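You operate a simulated robot arm through the tools that you are given. There is no shell and no other tool. Be economical: measure what you need, move in short steps, check, and stop when the job is done.

You are at the controls of a simulated robot arm. One attempt, no reset.

JOB
Press cube No. 2's loose edge home, then wipe the dust off its top.
Fine: corners go in before the sides; use the felt pad and put it back where it lay. What is to be rubbed or washed off counts as gone when no trace of it is left.

The check looks at the end state, three seconds after you hand in, the way a careful person would. Anything else that was tipped, shoved, dropped, spilled or broken makes it a failure.

ROBOT AND FRAMES
A 6-joint arm with a two-finger parallel gripper, fixed in place. Base frame: the origin is at the foot of the arm, x ahead of it, y to its left, z up; the work surface is at about z = 0.58. Lengths are in m, angles in degrees, forces in N, time in s.
With the tool pointing down near the work surface it reaches from about 0.1 to 0.7 m from the base axis. Its first joint turns from -166.0 to 166.0 degrees. Payload 3.91 kg.
The tool frame sits at the grasp point between the pads (the TCP): z along the fingers, y along the line on which they close. The tips reach 0.03 m beyond it. The gripper opens to 0.11 m. The fingers are 0.02 m wide and 0.01 m thick; the gripper's body (0.048 by 0.112 m) begins 0.055 m behind the TCP.
Orientation is that of the tool frame in the base frame, as a unit quaternion [w, x, y, z]. With the fingers straight down and closing along the base's y, the tool's x points along the base's -x, its y along +y and its z along -z.

CONTROLS
- The arm moves only by the tool nudge_tool. Its argument "deltas" is a list of rows, each an object (a shift or turn left out is 0, a gripper value left out holds the last) with "claw": the finger opening in m, from 0 to 0.11; "delta_pos": the shift along the base's x, y, z in m, a list of three; "rot": the turn, a rotation vector about the base's x, y, z in rad, a list of three. In form: [{"claw": claw, "delta_pos": [tx, ty, tz], "rot": [wx, wy, wz]}, ...]. A call has 1 to 10 rows; each row is the pose to reach, as a shift and turn from the pose commanded when the call began. Each row takes 0.2 s and may step no farther than 0.05 m and 8.6 degrees from the row before; otherwise, or with a gripper value out of range, the whole call is refused. A pose out of reach is approached as far as the arm can. The call stops where the force on the tool passes 40 N (or 10 N more than at its start, if that is more) or the arm is blocked; 0.2 s more then pass. Each finger travels about 0.045 m/s and halts on what it meets, pressing with about 44 N; the grip force reading is that of the motor and also rises with nothing between the fingers. The clock runs only during rows and for 0.2 s after the last one: add rows that repeat a pose to give the fingers time. It gives the time, the measured TCP pose, the force on the tool (base axes), the opening and the grip force at its end, in the units of the frame above (readings bear some noise), with the torque about the TCP (base axes, N m) and any sound that the robot's microphone picked up, and new pictures: "show" is both (left out), scene, wrist or none.
- Cameras (640 x 400 px; columns grow to the right, rows downward): "scene" is fixed at [0.4017, -0.4987, 1.6608]; the picture's right is [1.00, -0.02, 0.00], its down [-0.02, -0.65, -0.76] and it looks along [0.02, 0.76, -0.65] (base axes); focal length 317 px, centre (320, 200). "wrist" rides on the gripper at [0.071, 0.022, -0.107] in the tool frame; the picture's right is [-0.29, 0.96, 0.00], its down [-0.76, -0.23, -0.61] and it looks along [-0.58, -0.18, 0.79] (tool axes); focal length 243 px, centre (320, 200). There is no depth. A picture from a camera that has moved, and an enlarged one, comes with that camera's place and axes in the base frame and with its lens.
- lift_body(by): slides the trunk up (or, below 0, down) by that many m; the arm rides with it, the base frame stays. It gives what a move gives, with no picture.
- close_up(camera, box): a new picture of the part [left, top, right, bottom] of that camera's present view, enlarged. No time passes.
- hand_in(): hands the job in; it is judged then, once.

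Work in short steps. Places have to be worked out from the pictures, the camera data and where the tool is seen: move nearer, look again, correct. Check each grasp and each placing, and mend what went wrong. You have 120 turns and 200 pictures in all, those below and enlarged ones among them. Open the gripper and draw the arm clear of the work before you hand the job in, unless the task says otherwise; then end with one line.

The tools are called after "Emit:" as name(argument=value, ...) on one line, values as JSON. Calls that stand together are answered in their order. nudge_tool: Moves the arm, as the interface text tells. Its arguments: {"type":"object","properties":{"deltas":{"type":"array"},"show":{"type":"string","enum":["both","scene","wrist","none"]}},"required":["deltas"]} The other tools are called the same way: lift_body (by) slides the trunk up or down; close_up (camera, box) takes an enlarged picture of a part of a camera's view; hand_in () hands the job in.

At the start:

```text
time_s: 0.0
position: [0.3404, 0.2055, 1.2338]
tool_rot: [0.0, 0.0, 1.0, 0.0]
ft_force: [0.8, 0.0, -0.1]
ft_torque: [-0.01, 0.01, 0.01]
finger_gap: 0.11
grip_force: 0.1
trunk travel left (down, up): [-0.525, 0.065]
```

scene: 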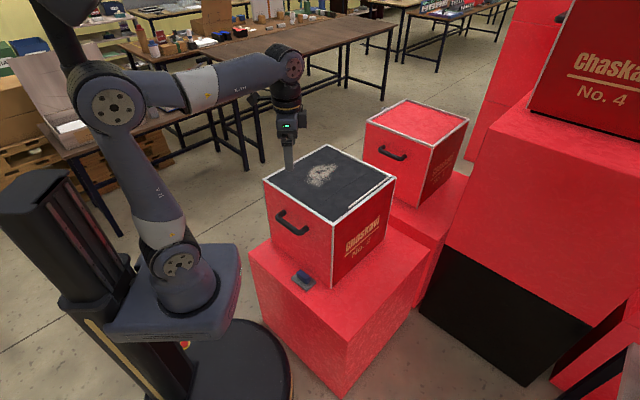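
wrist: 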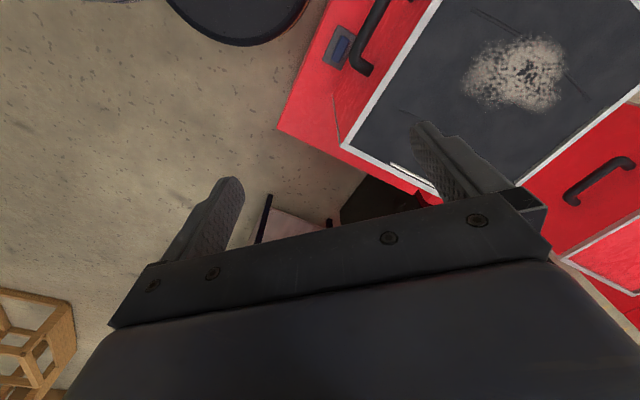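

I see a cube with a dark top with dust on it, a felt pad on the lower block's ledge, and a possible loose edge on the right. I'll enlarge these first.

Emit:
close_up(camera="scene", box=[250, 130, 410, 230])

Emit:
close_up(camera="scene", box=[240, 210, 400, 310])

Emit:
close_up(camera="wrist", box=[320, 0, 640, 200])

```text
4.00 times, centred on (330, 180) of scene
camera zoom: at [0.4017, -0.4987, 1.6608], right [1.0, -0.02, 0.0], down [-0.02, -0.65, -0.76], along [0.02, 0.76, -0.65], focal length 1270 px, centre (280, 280)
```

zoom: 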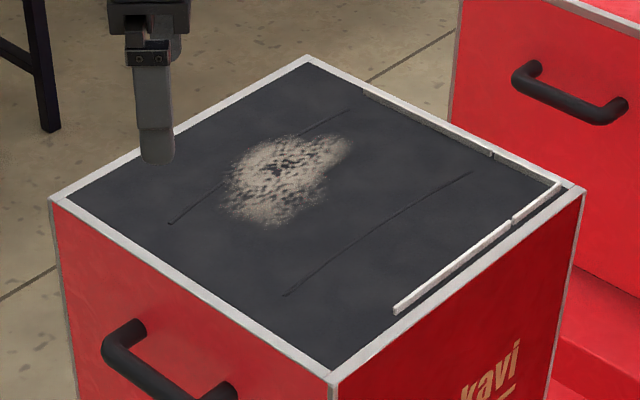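

```text
4.00 times, centred on (320, 260) of scene
camera zoom: at [0.4017, -0.4987, 1.6608], right [1.0, -0.02, 0.0], down [-0.02, -0.65, -0.76], along [0.02, 0.76, -0.65], focal length 1270 px, centre (320, -40)
```

zoom: 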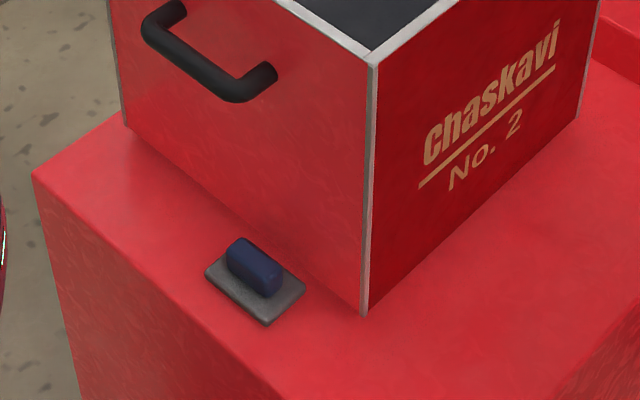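

```text
2.00 times, centred on (480, 100) of wrist
camera zoom: at [0.2689, 0.2268, 1.3406], right [0.29, 0.96, 0.0], down [0.76, -0.23, 0.61], along [0.58, -0.18, -0.79], focal length 485 px, centre (0, 400)
```

zoom: 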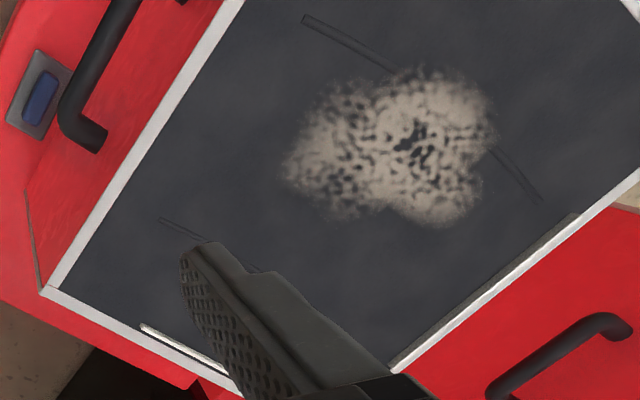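

The cube is about 0.36 m, turned 45°, with its top at z≈0.93 and its centre near (0.466, 0.485). The trim at the right corner (≈0.70, 0.49) is in three pieces: the corner and two sides. I'll close the gripper and go above the trim for a closer look, which also tests the reach.

Emit:
nudge_tool(deltas=[{"claw": 0.0, "delta_pos": [0.035, 0.027, -0.018]}, {"delta_pos": [0.07, 0.054, -0.036]}, {"delta_pos": [0.105, 0.081, -0.054]}, {"delta_pos": [0.14, 0.108, -0.072]}, {"delta_pos": [0.175, 0.135, -0.09]}, {"delta_pos": [0.21, 0.162, -0.108]}, {"delta_pos": [0.245, 0.189, -0.126]}, {"delta_pos": [0.28, 0.216, -0.144]}, {"delta_pos": [0.28, 0.216, -0.144]}])

```text
time_s: 2.0
position: [0.5903, 0.4009, 1.0933]
tool_rot: [0.001, 0.0, 1.0, 0.0]
ft_force: [-0.7, -0.5, -0.8]
ft_torque: [-0.05, 0.01, 0.01]
finger_gap: 0.0
grip_force: 37.4
out of reach, approached as far as the arm can: row 8, 9
trunk travel left (down, up): [-0.525, 0.065]
camera wrist: at [0.5186, 0.4231, 1.2008], right [0.29, 0.96, 0.0], down [0.76, -0.23, 0.61], along [0.58, -0.18, -0.79], focal length 243 px, centre (320, 200)
```

scene: 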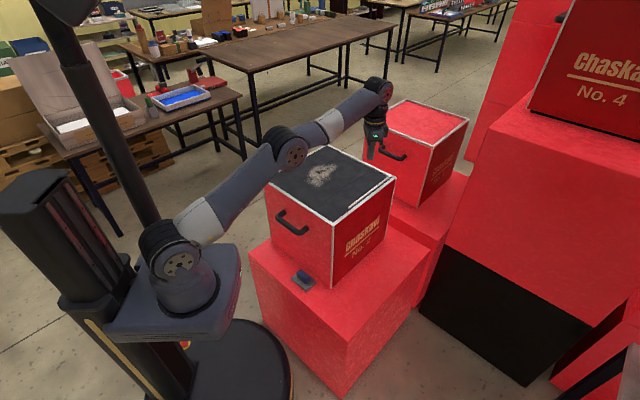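
wrist: 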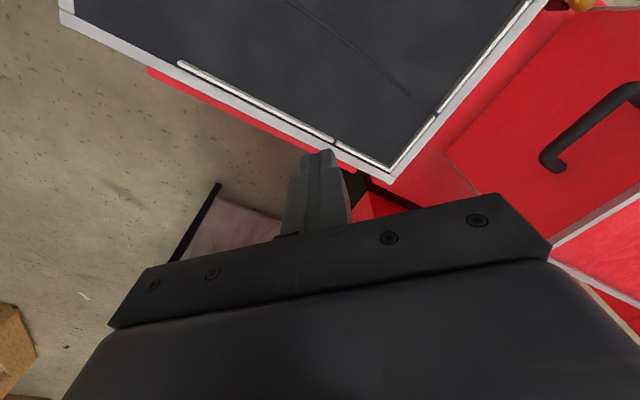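

Straight down the arm reaches only about 0.71 m at this height. Triangulating both views puts the top nearer z≈0.945 and the trim corner near (0.69, 0.465). I'll raise the trunk to gain reach before going lower.

Emit:
lift_body(by=0.06)

Emit:
nudge_tool(deltas=[{"delta_pos": [0.0, 0.0, -0.04]}, {"delta_pos": [0.02, 0.01, -0.08]}, {"delta_pos": [0.03, 0.02, -0.11]}, {"delta_pos": [0.03, 0.02, -0.11]}])

```text
time_s: 3.0
position: [0.5905, 0.4017, 1.1538]
tool_rot: [0.0, 0.0, 1.0, 0.0]
ft_force: [0.5, -0.1, 0.2]
ft_torque: [0.01, 0.0, 0.01]
finger_gap: 0.0
grip_force: 38.1
trunk travel left (down, up): [-0.585, 0.005]
```

```text
time_s: 4.0
position: [0.6133, 0.4161, 1.0411]
tool_rot: [0.0, -0.001, 1.0, 0.0]
ft_force: [-0.1, -0.7, 0.7]
ft_torque: [-0.02, 0.0, -0.02]
finger_gap: 0.0001
grip_force: 37.7
out of reach, approached as far as the arm can: row 3, 4
trunk travel left (down, up): [-0.585, 0.005]
camera wrist: at [0.5406, 0.4381, 1.1483], right [0.29, 0.96, 0.0], down [0.76, -0.23, 0.61], along [0.58, -0.17, -0.79], focal length 243 px, centre (320, 200)
```

scene: 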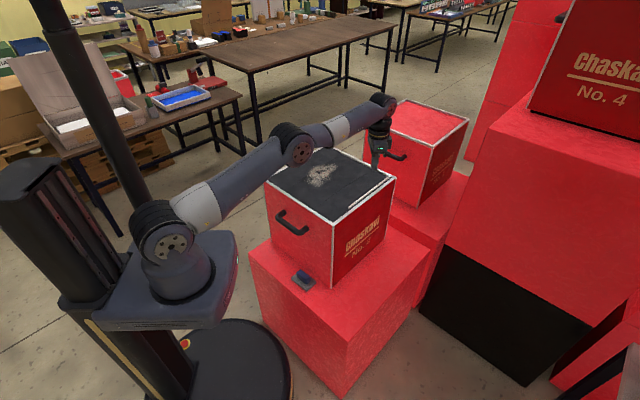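
wrist: 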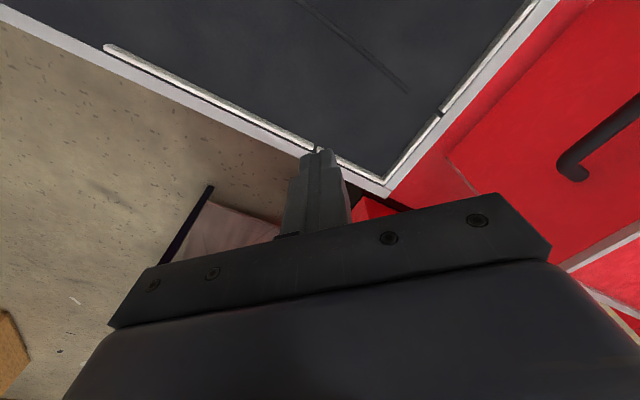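

The reach here is about 0.74 m. I'll tilt the tool 0.4 rad outward along the radial direction and extend toward the corner, staying above the trim.

Emit:
nudge_tool(deltas=[{"delta_pos": [0.0, 0.0, 0.0], "rot": [0.075, -0.111, 0]}, {"delta_pos": [0.0, 0.0, 0.0], "rot": [0.15, -0.222, 0]}, {"delta_pos": [0.02, 0.015, 0.0], "rot": [0.224, -0.332, 0]}, {"delta_pos": [0.045, 0.03, 0.0], "rot": [0.224, -0.332, 0]}, {"delta_pos": [0.07, 0.045, 0.0], "rot": [0.224, -0.332, 0]}, {"delta_pos": [0.07, 0.045, 0.0], "rot": [0.224, -0.332, 0]}])

```text
time_s: 5.4
position: [0.6826, 0.4603, 1.0392]
tool_rot: [0.166, 0.0, 0.98, 0.112]
ft_force: [0.9, 0.1, -0.1]
ft_torque: [-0.02, -0.04, 0.02]
finger_gap: 0.0
grip_force: 37.6
trunk travel left (down, up): [-0.585, 0.005]
camera wrist: at [0.579, 0.4607, 1.1211], right [0.24, 0.92, 0.3], down [0.53, -0.39, 0.76], along [0.81, -0.02, -0.58], focal length 243 px, centre (320, 200)
```

scene: 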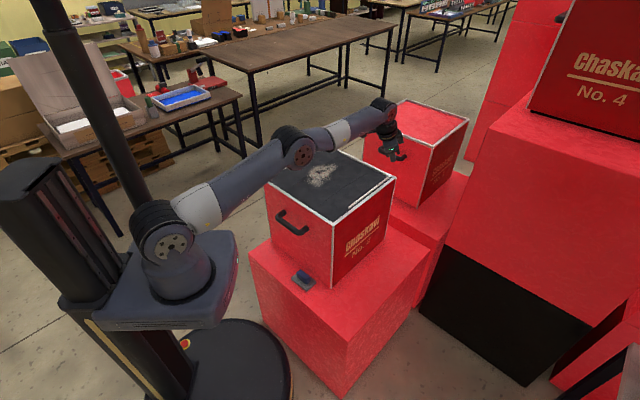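
wrist: 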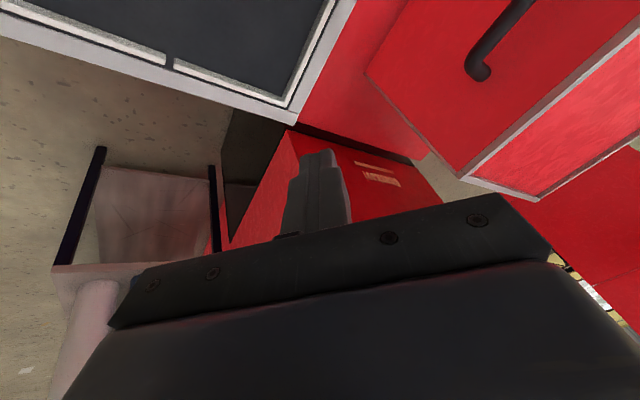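

The corner is now in reach, and this view also puts it at about (0.688, 0.465). I'll zoom in on the trim.

Emit:
close_up(camera="wrist", box=[120, 0, 360, 150])

Emit:
close_up(camera="scene", box=[340, 140, 404, 180])

```text
2.67 times, centred on (240, 75) of wrist
camera zoom: at [0.579, 0.4607, 1.1211], right [0.24, 0.92, 0.3], down [0.53, -0.39, 0.76], along [0.81, -0.02, -0.58], focal length 647 px, centre (533, 533)
```

zoom: 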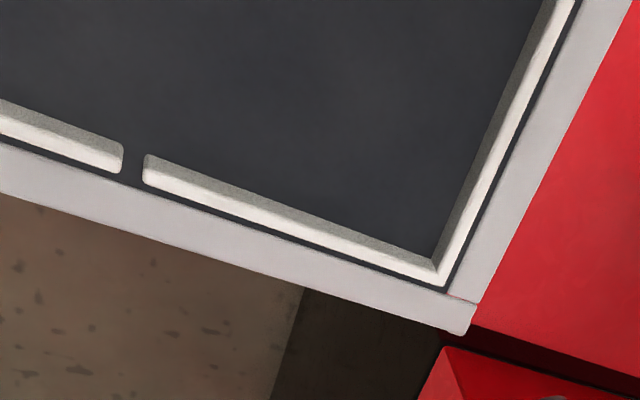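

```text
10.00 times, centred on (372, 160) of scene
camera zoom: at [0.4017, -0.4987, 1.6608], right [1.0, -0.02, 0.0], down [-0.02, -0.65, -0.76], along [0.02, 0.76, -0.65], focal length 3174 px, centre (-200, 600)
```

zoom: 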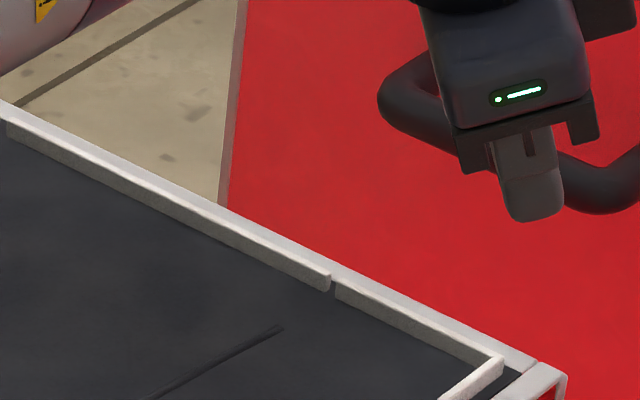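

The strip stands proud by several mm. I'll lower onto the corner vertex in steps and press straight down.

Emit:
nudge_tool(deltas=[{"delta_pos": [0.002, 0.005, -0.02]}, {"delta_pos": [0.002, 0.005, -0.04]}, {"delta_pos": [0.002, 0.005, -0.045]}, {"delta_pos": [0.002, 0.005, -0.05]}, {"delta_pos": [0.002, 0.005, -0.055]}, {"delta_pos": [0.002, 0.005, -0.058]}])

```text
time_s: 6.8
position: [0.6856, 0.4644, 0.9845]
tool_rot: [0.166, 0.0, 0.98, 0.112]
ft_force: [-0.1, 0.0, -0.1]
ft_torque: [0.02, 0.03, 0.04]
finger_gap: 0.0002
grip_force: 37.9
out of reach, approached as far as the arm can: row 1, 2, 3
trunk travel left (down, up): [-0.585, 0.005]
camera wrist: at [0.5813, 0.4652, 1.0637], right [0.24, 0.92, 0.3], down [0.53, -0.39, 0.76], along [0.81, -0.02, -0.58], focal length 243 px, centre (320, 200)
```

scene: 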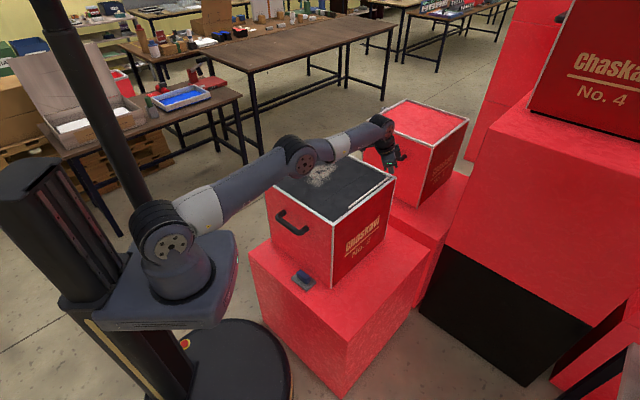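
wrist: 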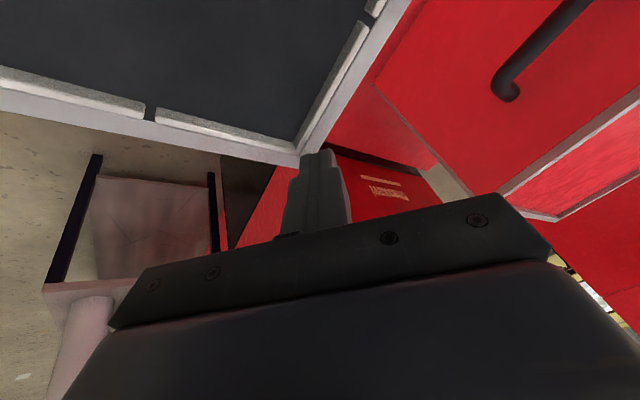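

No contact yet, with the tip at about z 0.951. I'll zoom in to check the alignment.

Emit:
close_up(camera="wrist", box=[240, 80, 400, 180])

Emit:
close_up(camera="scene", box=[360, 140, 424, 180])

```text
4.00 times, centred on (320, 130) of wrist
camera zoom: at [0.5813, 0.4652, 1.0637], right [0.24, 0.92, 0.3], down [0.53, -0.39, 0.76], along [0.81, -0.02, -0.58], focal length 970 px, centre (320, 480)
```

zoom: 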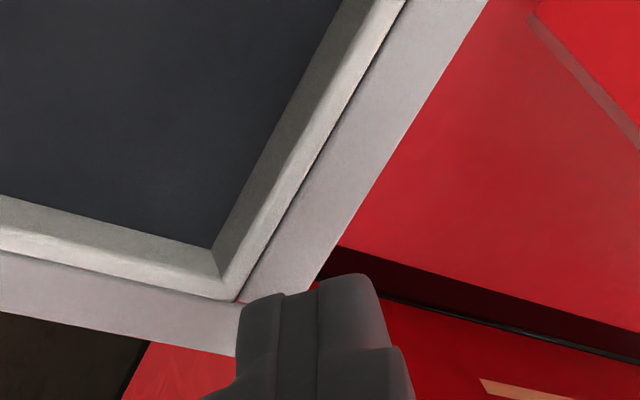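

```text
10.00 times, centred on (392, 160) of scene
camera zoom: at [0.4017, -0.4987, 1.6608], right [1.0, -0.02, 0.0], down [-0.02, -0.65, -0.76], along [0.02, 0.76, -0.65], focal length 3174 px, centre (-400, 600)
```

zoom: 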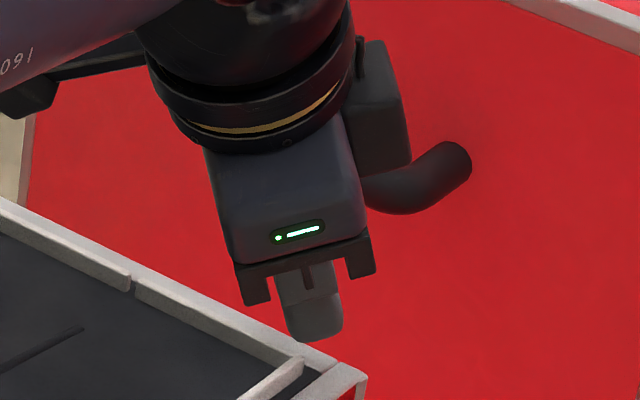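

The lowest finger corner is within about 2 mm of the strip vertex and 5–10 mm above it. I'll shift inward slightly and press.

Emit:
nudge_tool(deltas=[{"delta_pos": [-0.003, 0.0, -0.003]}, {"delta_pos": [-0.003, 0.0, -0.006]}, {"delta_pos": [-0.003, 0.0, -0.009]}, {"delta_pos": [-0.003, 0.0, -0.012]}, {"delta_pos": [-0.003, 0.0, -0.015]}, {"delta_pos": [-0.003, 0.0, -0.018]}, {"delta_pos": [-0.003, 0.0, -0.021]}])

Emit:
close_up(camera="wrist", box=[160, 60, 400, 210])

```text
time_s: 8.4
position: [0.6842, 0.4651, 0.9716]
tool_rot: [0.172, -0.001, 0.978, 0.116]
ft_force: [0.4, -1.6, 34.4]
ft_torque: [-0.12, -0.05, 0.0]
finger_gap: 0.0001
grip_force: 38.0
trunk travel left (down, up): [-0.585, 0.005]
camera wrist: at [0.5793, 0.466, 1.0511], right [0.24, 0.92, 0.31], down [0.52, -0.39, 0.76], along [0.82, -0.02, -0.57], focal length 243 px, centre (320, 200)
```

scene: 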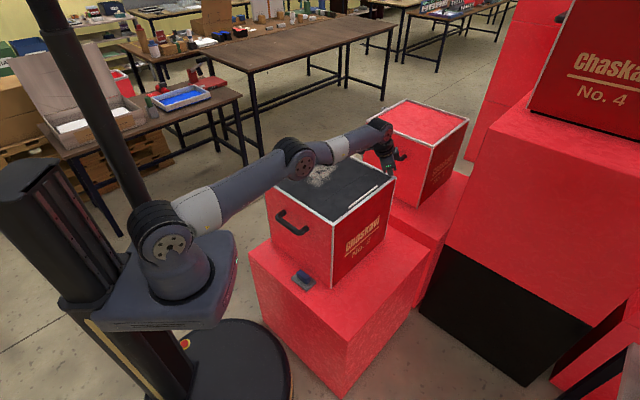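
wrist: 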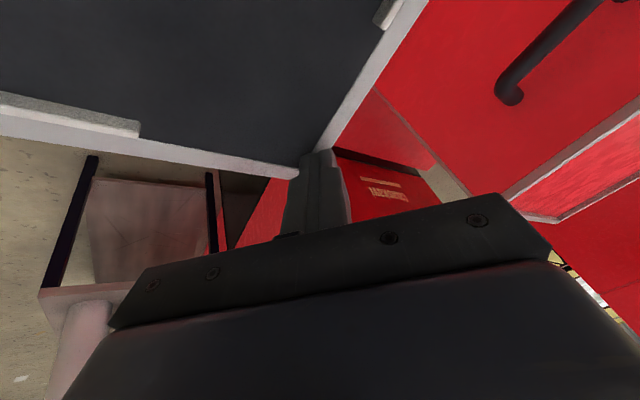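

```text
2.67 times, centred on (280, 135) of wrist
camera zoom: at [0.5793, 0.466, 1.0511], right [0.24, 0.92, 0.31], down [0.52, -0.39, 0.76], along [0.82, -0.02, -0.57], focal length 647 px, centre (427, 373)
```

zoom: 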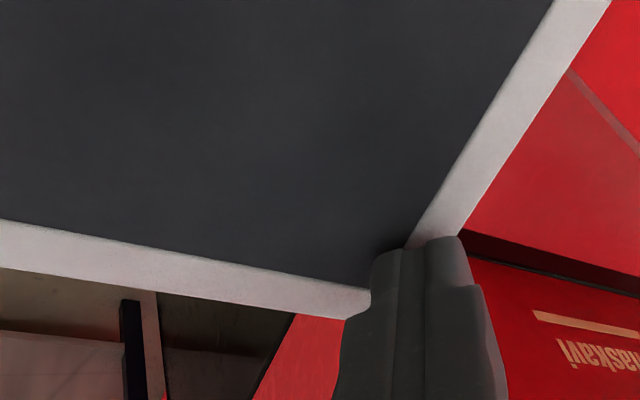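

The corner is in, flush at about z 0.938. Next I'll lift and move over the middle of the near-right side strip (≈0.577, 0.351).

Emit:
nudge_tool(deltas=[{"delta_pos": [0.0, 0.0, 0.045]}, {"delta_pos": [-0.03, -0.03, 0.05]}, {"delta_pos": [-0.06, -0.06, 0.05]}, {"delta_pos": [-0.09, -0.09, 0.05]}, {"delta_pos": [-0.106, -0.11, 0.05]}, {"delta_pos": [-0.106, -0.11, 0.05]}])

Emit:
close_up(camera="wrist", box=[160, 0, 480, 200])

```text
time_s: 9.8
position: [0.5758, 0.3575, 1.0126]
tool_rot: [0.165, 0.0, 0.98, 0.112]
ft_force: [0.6, -1.1, -0.5]
ft_torque: [-0.02, 0.02, -0.01]
finger_gap: 0.0002
grip_force: 38.0
trunk travel left (down, up): [-0.585, 0.005]
camera wrist: at [0.4715, 0.3577, 1.0921], right [0.24, 0.92, 0.3], down [0.53, -0.39, 0.76], along [0.81, -0.02, -0.58], focal length 243 px, centre (320, 200)
```

scene: 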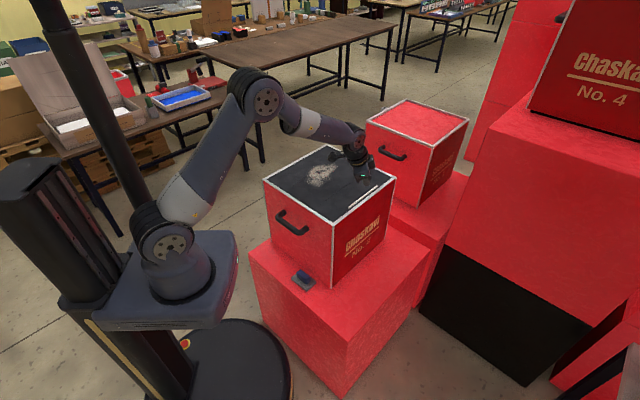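
wrist: 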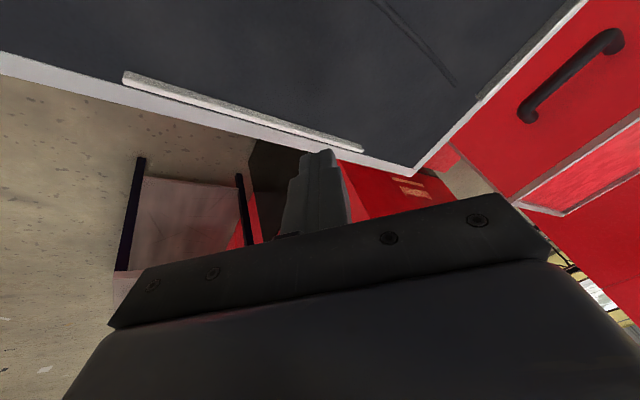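

```text
2.00 times, centred on (320, 100) of wrist
camera zoom: at [0.4715, 0.3577, 1.0921], right [0.24, 0.92, 0.3], down [0.53, -0.39, 0.76], along [0.81, -0.02, -0.58], focal length 485 px, centre (320, 400)
```

zoom: 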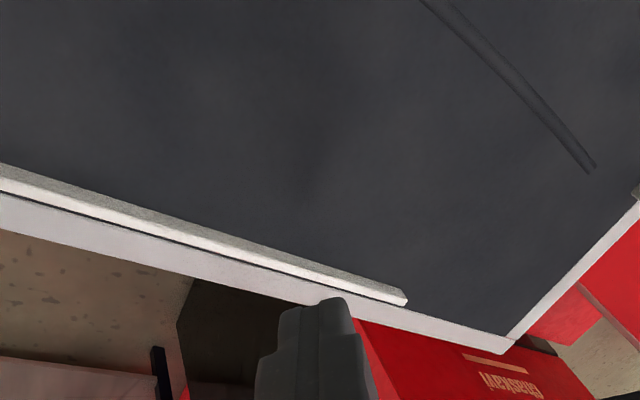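

The corner has seated cleanly. The side strip lies on y ≈ x − 0.2245, so I'll press its middle at about (0.575, 0.351).

Emit:
nudge_tool(deltas=[{"delta_pos": [-0.001, -0.004, -0.02]}, {"delta_pos": [-0.001, -0.004, -0.03]}, {"delta_pos": [-0.001, -0.004, -0.034]}, {"delta_pos": [-0.001, -0.004, -0.038]}, {"delta_pos": [-0.001, -0.004, -0.041]}, {"delta_pos": [-0.001, -0.004, -0.044]}, {"delta_pos": [-0.001, -0.004, -0.047]}, {"delta_pos": [-0.001, -0.004, -0.05]}, {"delta_pos": [-0.001, -0.004, -0.053]}], show="wrist")

Emit:
close_up(camera="wrist", box=[80, 0, 480, 250])

```text
time_s: 11.6
position: [0.5789, 0.3544, 0.9723]
tool_rot: [0.172, 0.0, 0.978, 0.116]
ft_force: [-5.5, -4.3, 17.4]
ft_torque: [-0.17, 0.19, -0.02]
finger_gap: 0.0
grip_force: 38.0
trunk travel left (down, up): [-0.585, 0.005]
stopped in row 9: the force on the tool passed its limit at 43 N (the readings are from after the stop); the commanded pose is now the measured one
camera wrist: at [0.4737, 0.3528, 1.051], right [0.23, 0.92, 0.32], down [0.52, -0.39, 0.76], along [0.82, -0.01, -0.57], focal length 243 px, centre (320, 200)
```

wrist: 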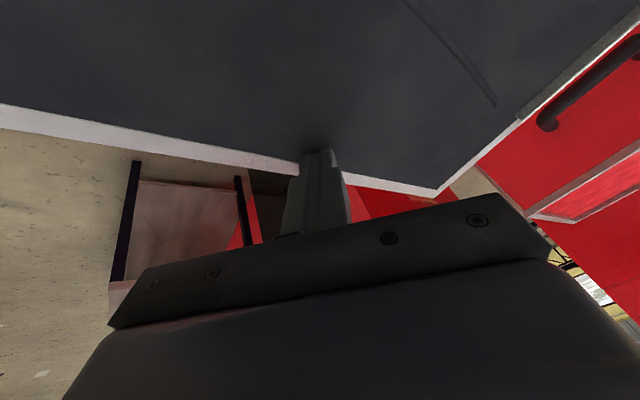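

```text
1.60 times, centred on (280, 125) of wrist
camera zoom: at [0.4737, 0.3528, 1.051], right [0.23, 0.92, 0.32], down [0.52, -0.39, 0.76], along [0.82, -0.01, -0.57], focal length 388 px, centre (384, 320)
```

zoom: 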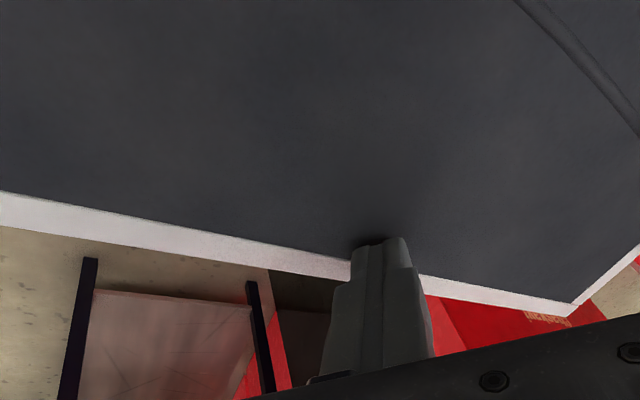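

Side one is seated. Now I'll lift and travel to above the far-right side strip (≈0.579, 0.579).

Emit:
nudge_tool(deltas=[{"delta_pos": [0.0, 0.0, 0.045]}, {"delta_pos": [0.0, 0.045, 0.05]}, {"delta_pos": [0.0, 0.09, 0.05]}, {"delta_pos": [0.0, 0.135, 0.05]}, {"delta_pos": [0.0, 0.18, 0.05]}, {"delta_pos": [0.0, 0.222, 0.05]}, {"delta_pos": [0.0, 0.222, 0.05]}])

Emit:
close_up(camera="wrist", box=[160, 0, 480, 200])

```text
time_s: 13.2
position: [0.5804, 0.5743, 1.0184]
tool_rot: [0.17, 0.0, 0.979, 0.114]
ft_force: [-0.2, 0.3, 0.0]
ft_torque: [-0.02, 0.05, -0.02]
finger_gap: 0.0001
grip_force: 37.7
trunk travel left (down, up): [-0.585, 0.005]
camera wrist: at [0.4758, 0.5746, 1.0958], right [0.24, 0.92, 0.31], down [0.52, -0.39, 0.76], along [0.82, -0.02, -0.57], focal length 243 px, centre (320, 200)
```

scene: 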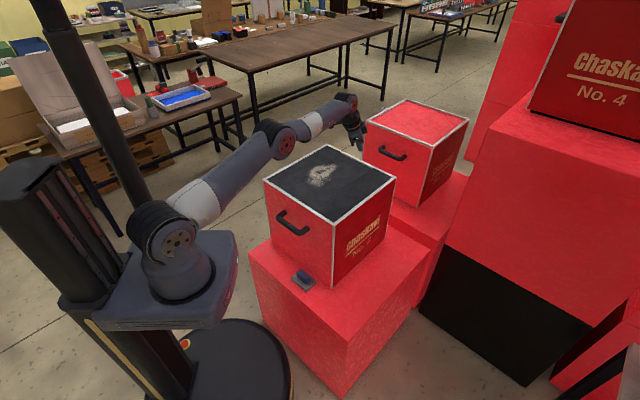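
wrist: 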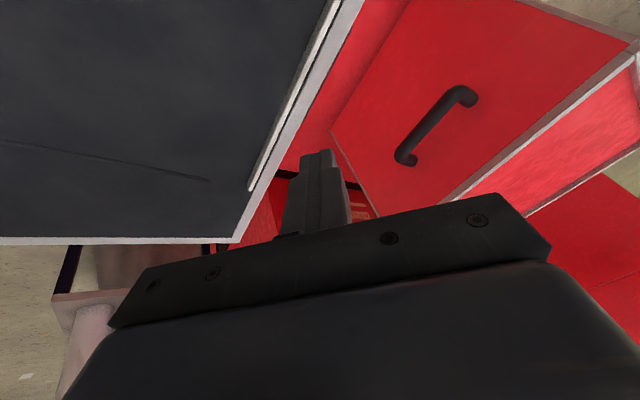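

```text
2.00 times, centred on (320, 100) of wrist
camera zoom: at [0.4758, 0.5746, 1.0958], right [0.24, 0.92, 0.31], down [0.52, -0.39, 0.76], along [0.82, -0.02, -0.57], focal length 485 px, centre (320, 400)
```

zoom: 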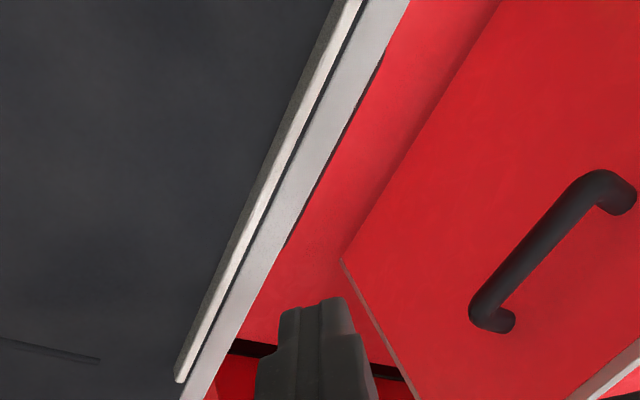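

The far strip lies on x + y ≈ 1.150, and its middle is about (0.573, 0.578). I'll press there.

Emit:
nudge_tool(deltas=[{"delta_pos": [-0.008, 0.007, -0.02]}, {"delta_pos": [-0.008, 0.007, -0.034]}, {"delta_pos": [-0.008, 0.007, -0.038]}, {"delta_pos": [-0.008, 0.007, -0.041]}, {"delta_pos": [-0.008, 0.007, -0.044]}, {"delta_pos": [-0.008, 0.007, -0.047]}, {"delta_pos": [-0.008, 0.007, -0.05]}, {"delta_pos": [-0.008, 0.007, -0.053]}, {"delta_pos": [-0.008, 0.007, -0.056]}, {"delta_pos": [-0.008, 0.007, -0.059]}], show="wrist")

Emit:
close_up(camera="wrist", box=[160, 0, 480, 200])

```text
time_s: 15.4
position: [0.5719, 0.5839, 0.9721]
tool_rot: [0.177, 0.0, 0.977, 0.122]
ft_force: [-5.9, -5.2, 14.4]
ft_torque: [-0.2, 0.15, -0.03]
finger_gap: 0.0
grip_force: 38.0
trunk travel left (down, up): [-0.585, 0.005]
stopped in row 10: the force on the tool passed its limit at 42 N (the readings are from after the stop); the commanded pose is now the measured one
camera wrist: at [0.4675, 0.5834, 1.0501], right [0.23, 0.92, 0.33], down [0.51, -0.4, 0.76], along [0.83, -0.01, -0.56], focal length 243 px, centre (320, 200)
```

wrist: 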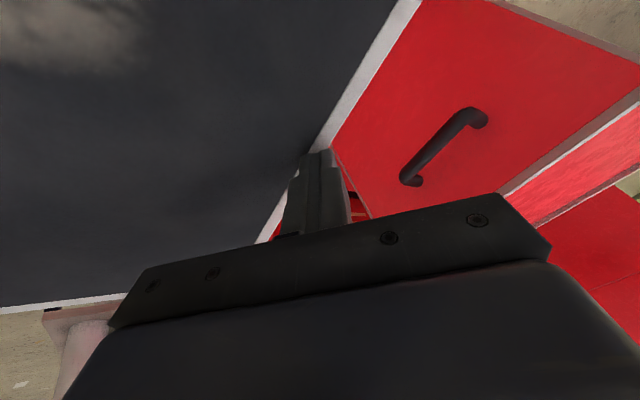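

```text
2.00 times, centred on (320, 100) of wrist
camera zoom: at [0.4675, 0.5834, 1.0501], right [0.23, 0.92, 0.33], down [0.51, -0.4, 0.76], along [0.83, -0.01, -0.56], focal length 485 px, centre (320, 400)
```

zoom: 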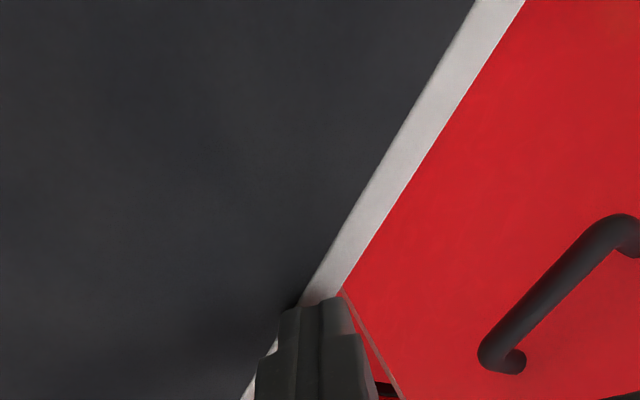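

All three pieces are seated. I'll back off upward and toward the base, level the tool and open the gripper.

Emit:
nudge_tool(deltas=[{"delta_pos": [0, 0, 0.045]}, {"delta_pos": [-0.03, -0.03, 0.07], "rot": [-0.08, 0.116, 0]}, {"delta_pos": [-0.06, -0.06, 0.09], "rot": [-0.16, 0.232, 0]}, {"delta_pos": [-0.09, -0.095, 0.1], "rot": [-0.246, 0.356, 0]}, {"delta_pos": [-0.12, -0.13, 0.11], "rot": [-0.246, 0.356, 0]}, {"delta_pos": [-0.15, -0.165, 0.11], "rot": [-0.246, 0.356, 0]}, {"delta_pos": [-0.18, -0.2, 0.11], "rot": [-0.246, 0.356, 0]}, {"delta_pos": [-0.21, -0.235, 0.11], "rot": [-0.246, 0.356, 0]}, {"delta_pos": [-0.24, -0.27, 0.11], "rot": [-0.246, 0.356, 0]}, {"delta_pos": [-0.27, -0.305, 0.11], "rot": [-0.246, 0.356, 0], "claw": 0.08}])

Emit:
close_up(camera="scene", box=[250, 130, 410, 230])

```text
time_s: 17.6
position: [0.3021, 0.2785, 1.0778]
tool_rot: [-0.002, 0.0, 1.0, -0.003]
ft_force: [0.5, 0.3, -0.2]
ft_torque: [-0.02, 0.03, -0.03]
finger_gap: 0.0326
grip_force: 0.0
trunk travel left (down, up): [-0.585, 0.005]
camera wrist: at [0.2307, 0.3002, 1.1846], right [0.29, 0.96, -0.01], down [0.76, -0.23, 0.61], along [0.58, -0.18, -0.8], focal length 243 px, centre (320, 200)
```

scene: 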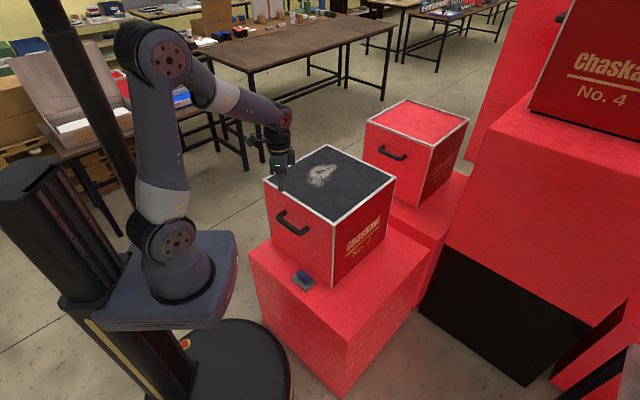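
wrist: 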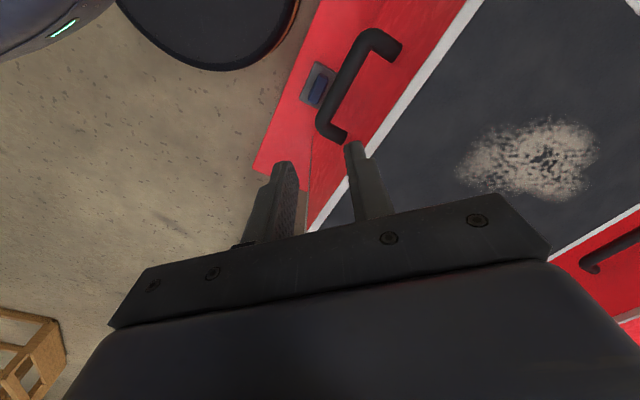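

```text
4.00 times, centred on (330, 180) of scene
camera zoom: at [0.4017, -0.4987, 1.6608], right [1.0, -0.02, 0.0], down [-0.02, -0.65, -0.76], along [0.02, 0.76, -0.65], focal length 1270 px, centre (280, 280)
```

zoom: 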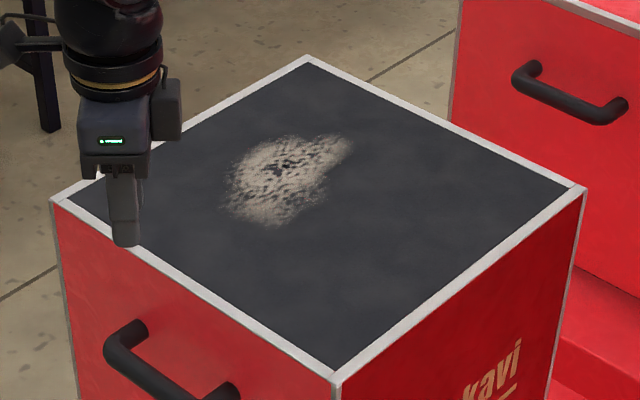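

The edging is flush in the scene view and the cube hasn't moved. Next I'll move to a lower spot in front of the pad to measure it.

Emit:
nudge_tool(deltas=[{"claw": 0.08, "delta_pos": [-0.02, -0.035, -0.02]}, {"delta_pos": [-0.04, -0.075, -0.035]}, {"delta_pos": [-0.06, -0.115, -0.05]}, {"delta_pos": [-0.08, -0.15, -0.08]}, {"delta_pos": [-0.08, -0.15, -0.12]}, {"delta_pos": [-0.08, -0.15, -0.16]}, {"delta_pos": [-0.08, -0.15, -0.2]}])

Emit:
close_up(camera="wrist", box=[320, 0, 640, 200])

```text
refused: row 4 steps farther than a row can; nothing moved
```

```text
2.00 times, centred on (480, 100) of wrist
camera zoom: at [0.2307, 0.3002, 1.1846], right [0.29, 0.96, -0.01], down [0.76, -0.23, 0.61], along [0.58, -0.18, -0.8], focal length 485 px, centre (0, 400)
```

zoom: 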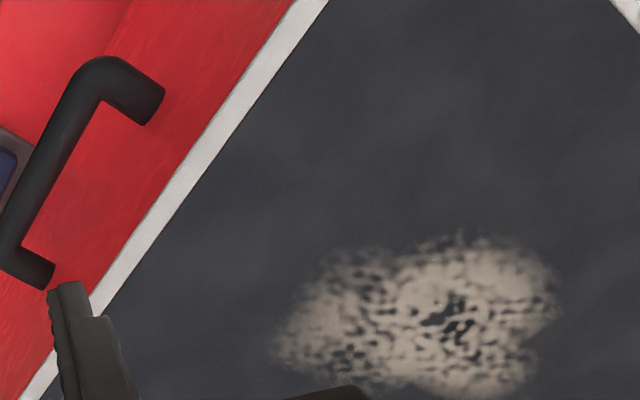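

One row's step was too long, so the call was refused. I'll redo it with shorter steps.

Emit:
nudge_tool(deltas=[{"claw": 0.08, "delta_pos": [-0.02, -0.035, -0.02]}, {"delta_pos": [-0.04, -0.075, -0.035]}, {"delta_pos": [-0.06, -0.115, -0.05]}, {"delta_pos": [-0.075, -0.14, -0.08]}, {"delta_pos": [-0.08, -0.15, -0.12]}, {"delta_pos": [-0.08, -0.15, -0.16]}, {"delta_pos": [-0.08, -0.15, -0.2]}])

Emit:
close_up(camera="wrist", box=[320, 0, 560, 150])

```text
time_s: 19.2
position: [0.2237, 0.13, 0.8787]
tool_rot: [-0.003, -0.001, 1.0, -0.002]
ft_force: [-0.1, -0.8, -0.4]
ft_torque: [0.0, -0.02, 0.0]
finger_gap: 0.08
grip_force: 0.1
trunk travel left (down, up): [-0.585, 0.005]
camera wrist: at [0.1522, 0.1517, 0.9856], right [0.29, 0.96, -0.01], down [0.76, -0.23, 0.6], along [0.58, -0.18, -0.8], focal length 243 px, centre (320, 200)
```

scene: 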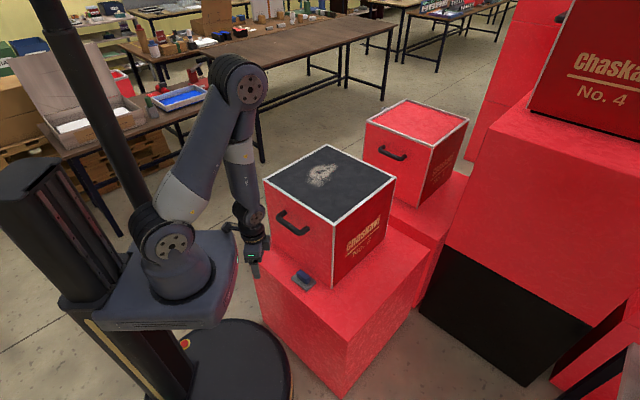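
wrist: 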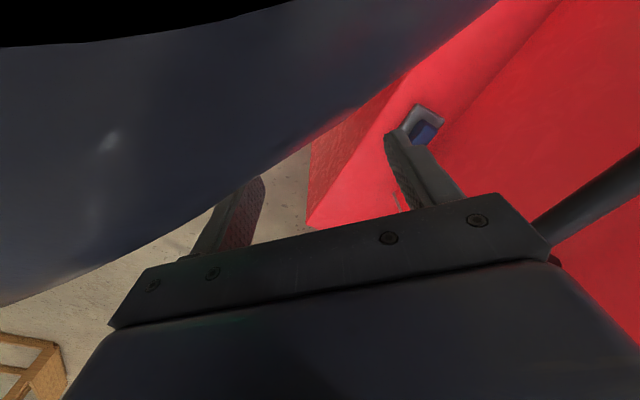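

```text
2.67 times, centred on (440, 75) of wrist
camera zoom: at [0.1522, 0.1517, 0.9856], right [0.29, 0.96, -0.01], down [0.76, -0.23, 0.6], along [0.58, -0.18, -0.8], focal length 647 px, centre (0, 533)
```

zoom: 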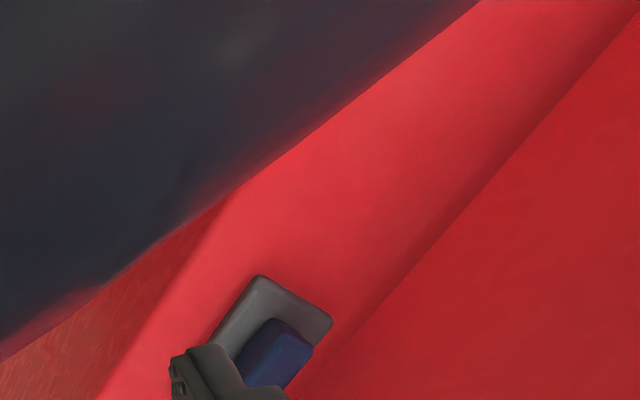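

The pad's centre is about (0.355, 0.259) with its long side parallel to the cube face, and the cube's handle bar hangs almost above it. I'll come in with the tool leaning about 29° toward the face and close along the handle's long axis. First comes the yaw and opening wider.

Emit:
nudge_tool(deltas=[{"claw": 0.1, "rot": [0, 0, 0.14]}, {"rot": [0, 0, 0.28]}, {"rot": [0, 0, 0.42]}, {"rot": [0, 0, 0.56]}, {"rot": [0, 0, 0.7]}, {"rot": [0, 0, 0.81]}], show="none")

Emit:
nudge_tool(deltas=[{"delta_pos": [0.005, 0.005, 0], "rot": [0.09, -0.09, 0]}, {"delta_pos": [0.015, 0.01, 0], "rot": [0.18, -0.18, 0]}, {"delta_pos": [0.025, 0.02, 0], "rot": [0.27, -0.27, 0]}, {"delta_pos": [0.032, 0.024, 0], "rot": [0.354, -0.354, 0]}, {"delta_pos": [0.045, 0.038, -0.035], "rot": [0.354, -0.354, 0]}, {"delta_pos": [0.058, 0.052, -0.07], "rot": [0.354, -0.354, 0]}, {"delta_pos": [0.072, 0.065, -0.105], "rot": [0.354, -0.354, 0]}])

```text
time_s: 20.1
position: [0.2284, 0.1351, 0.8783]
tool_rot: [0.005, -0.227, 0.974, 0.002]
ft_force: [1.6, 1.1, -0.8]
ft_torque: [-0.09, 0.11, -0.08]
finger_gap: 0.1002
grip_force: 0.2
trunk travel left (down, up): [-0.585, 0.005]
stopped in row 4: the force on the tool passed its limit at 51 N (the readings are from after the stop); the commanded pose is now the measured one
```

```text
time_s: 20.5
position: [0.2288, 0.1401, 0.8792]
tool_rot: [0.015, -0.222, 0.975, 0.023]
ft_force: [3.6, 0.7, 6.2]
ft_torque: [-0.28, 1.06, -0.24]
finger_gap: 0.1001
grip_force: 0.0
out of reach, approached as far as the arm can: row 1
trunk travel left (down, up): [-0.585, 0.005]
stopped in row 1: the force on the tool passed its limit at 72 N (the readings are from after the stop); the commanded pose is now the measured one
camera wrist: at [0.1533, 0.1242, 0.983], right [-0.15, 0.99, 0.05], down [0.77, 0.09, 0.63], along [0.62, 0.13, -0.78], focal length 243 px, centre (320, 200)
```

scene: 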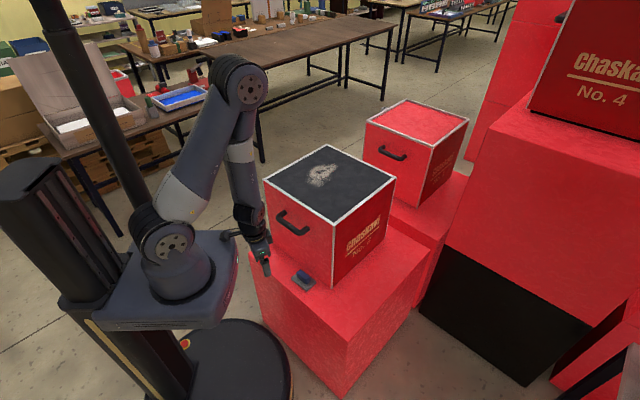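
wrist: 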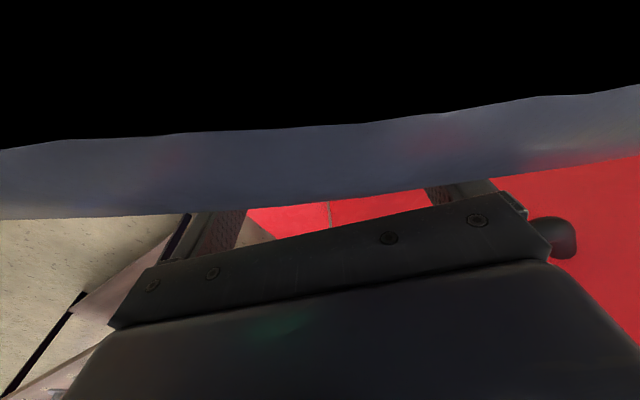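

The wrist camera housing touched the arm's own shoulder. I'll back straight out, away from the base and up.

Emit:
nudge_tool(deltas=[{"delta_pos": [0.02, 0.015, 0.01]}, {"delta_pos": [0.04, 0.03, 0.03]}, {"delta_pos": [0.055, 0.045, 0.06]}, {"delta_pos": [0.055, 0.045, 0.1]}, {"delta_pos": [0.055, 0.045, 0.1]}])

```text
time_s: 21.7
position: [0.2834, 0.1859, 0.978]
tool_rot: [0.015, -0.222, 0.975, 0.024]
ft_force: [0.5, -0.8, -0.1]
ft_torque: [-0.01, -0.02, 0.04]
finger_gap: 0.1002
grip_force: 0.2
out of reach, approached as far as the arm can: row 1, 2
trunk travel left (down, up): [-0.585, 0.005]
camera wrist: at [0.2084, 0.169, 1.083], right [-0.15, 0.99, 0.05], down [0.77, 0.09, 0.63], along [0.62, 0.14, -0.78], focal length 243 px, centre (320, 200)
```

scene: 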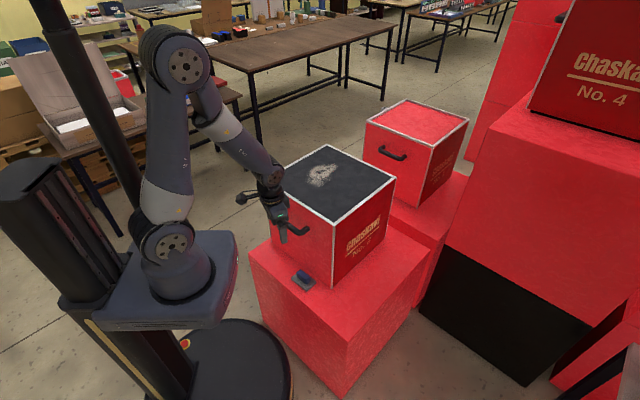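
wrist: 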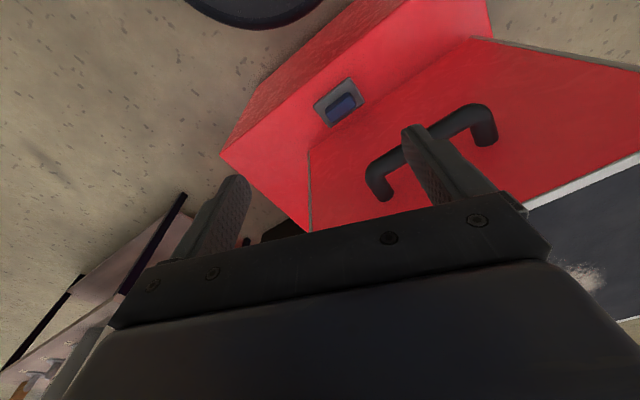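

The arm is free, and the pad and bar are both clearly visible. I'll zoom in to measure.

Emit:
close_up(camera="wrist", box=[280, 50, 440, 150])

```text
4.00 times, centred on (360, 100) of wrist
camera zoom: at [0.2084, 0.169, 1.083], right [-0.15, 0.99, 0.05], down [0.77, 0.09, 0.63], along [0.62, 0.14, -0.78], focal length 970 px, centre (160, 600)
```

zoom: 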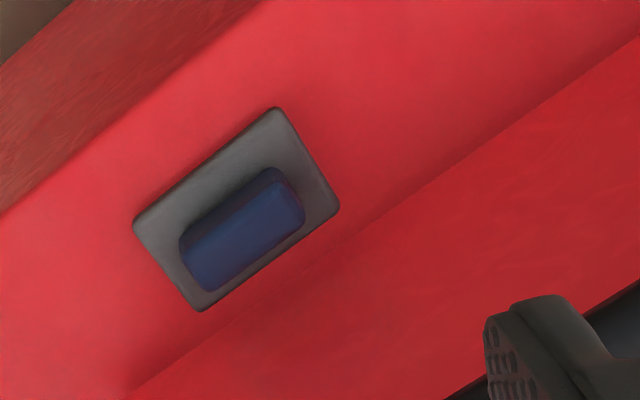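

Measured: the pad's centre is (0.354, 0.257) at −44° and the block is about 0.056 × 0.027 with its top at z≈0.62. The platform edge is at about (0.175, 0.136, 0.9), so I'll stay farther out, finish the yaw high up, and then tilt about 22°.

Emit:
nudge_tool(deltas=[{"delta_pos": [0.012, 0.012, 0.02], "rot": [0, 0, 0.0]}, {"delta_pos": [0.025, 0.025, 0.03], "rot": [0, 0, 0.12]}, {"delta_pos": [0.032, 0.032, 0.03], "rot": [0, 0, 0.24]}, {"delta_pos": [0.032, 0.032, 0.03], "rot": [0, 0, 0.36]}, {"delta_pos": [0.032, 0.032, 0.03], "rot": [0, 0, 0.36]}])

```text
time_s: 22.9
position: [0.3165, 0.2182, 1.0078]
tool_rot: [0.01, -0.394, 0.919, 0.026]
ft_force: [0.0, 0.1, -0.3]
ft_torque: [0.02, -0.01, 0.0]
finger_gap: 0.1001
grip_force: 0.0
trunk travel left (down, up): [-0.585, 0.005]
camera wrist: at [0.2517, 0.1754, 1.1129], right [-0.49, 0.87, 0.05], down [0.69, 0.36, 0.63], along [0.53, 0.34, -0.78], focal length 243 px, centre (320, 200)
```

scene: 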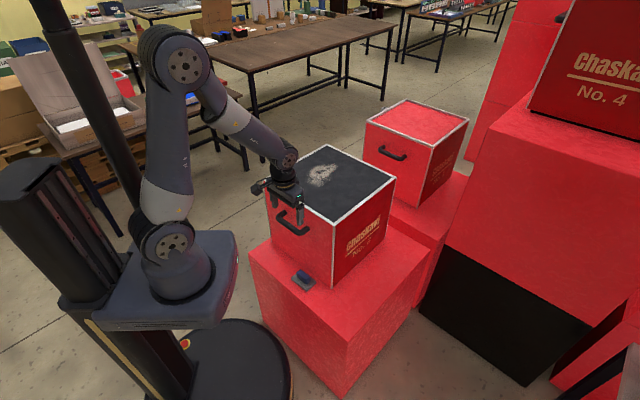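
wrist: 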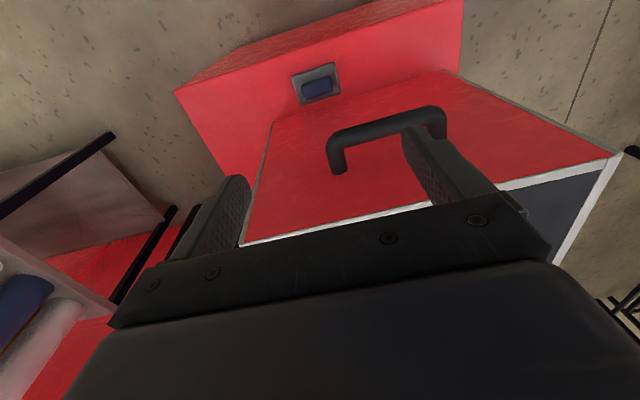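

The yaw is right at about 136°. Now I'll tilt toward the face and begin a vertical descent in front of the bar.

Emit:
nudge_tool(deltas=[{"rot": [0.071, -0.09, -0.005]}, {"rot": [0.142, -0.18, -0.01]}, {"rot": [0.214, -0.269, -0.015]}, {"delta_pos": [-0.003, 0, -0.045], "rot": [0.214, -0.269, -0.015]}, {"delta_pos": [-0.003, 0, -0.09], "rot": [0.214, -0.269, -0.015]}, {"delta_pos": [-0.003, 0, -0.12], "rot": [0.214, -0.269, -0.015]}])

```text
time_s: 24.3
position: [0.3234, 0.2069, 0.908]
tool_rot: [0.178, -0.379, 0.908, 0.032]
ft_force: [0.2, 0.5, -0.4]
ft_torque: [-0.01, -0.01, 0.01]
finger_gap: 0.1
grip_force: 0.0
out of reach, approached as far as the arm can: row 4, 5, 6
trunk travel left (down, up): [-0.585, 0.005]
camera wrist: at [0.2285, 0.1539, 0.9822], right [-0.48, 0.88, 0.03], down [0.47, 0.23, 0.85], along [0.74, 0.42, -0.53], focal length 243 px, centre (320, 200)
```

scene: 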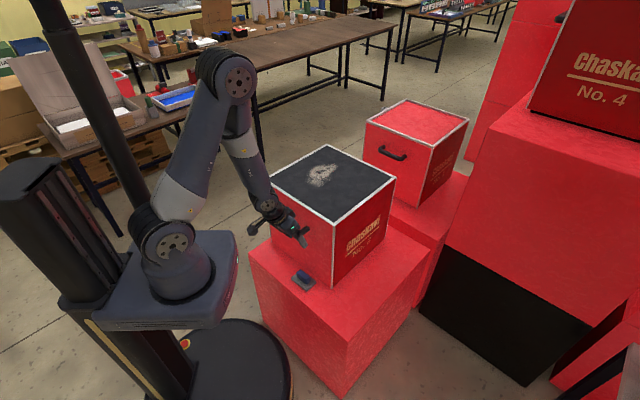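
wrist: 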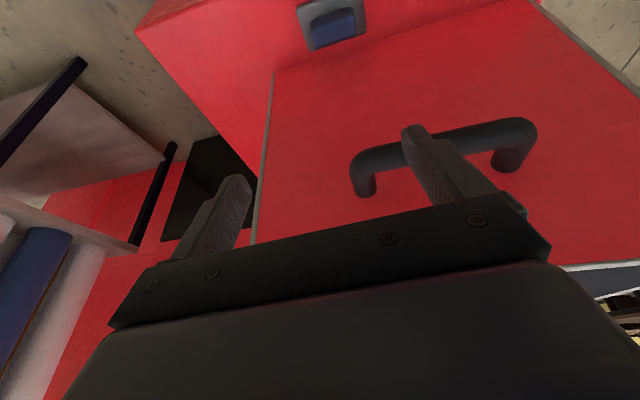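

Trying to go lower from here hits a joint limit because the shoulder sits too high. I'll use the trunk instead: lowering it 0.15 m carries the tool straight down, clear of the bar by about 25 mm.

Emit:
lift_body(by=-0.15)

Emit:
nudge_tool(deltas=[{"delta_pos": [0, 0, 0]}])

```text
time_s: 26.1
position: [0.3222, 0.2069, 0.7584]
tool_rot: [0.177, -0.381, 0.907, 0.033]
ft_force: [-0.1, 0.3, 0.9]
ft_torque: [0.02, 0.01, -0.03]
finger_gap: 0.1
grip_force: 0.0
trunk travel left (down, up): [-0.435, 0.155]
```

```text
time_s: 26.4
position: [0.3217, 0.2071, 0.759]
tool_rot: [0.177, -0.38, 0.907, 0.033]
ft_force: [-0.2, 0.4, -0.5]
ft_torque: [0.0, 0.0, -0.01]
finger_gap: 0.0999
grip_force: 0.1
trunk travel left (down, up): [-0.435, 0.155]
camera wrist: at [0.2284, 0.1537, 0.8324], right [-0.48, 0.87, 0.03], down [0.47, 0.23, 0.85], along [0.74, 0.42, -0.53], focal length 243 px, centre (320, 200)
```

scene: 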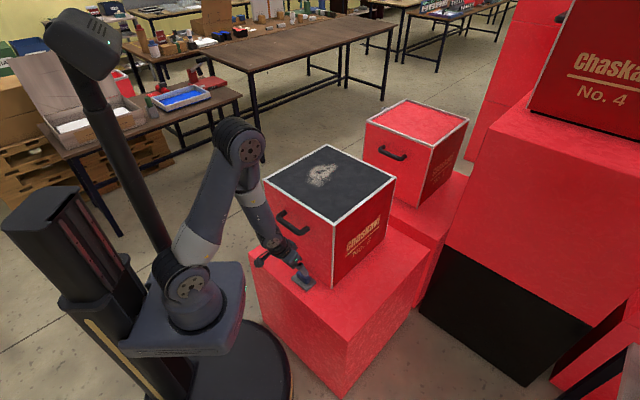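
wrist: 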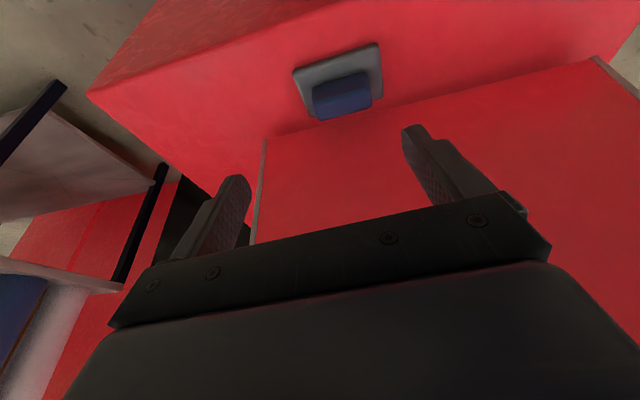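

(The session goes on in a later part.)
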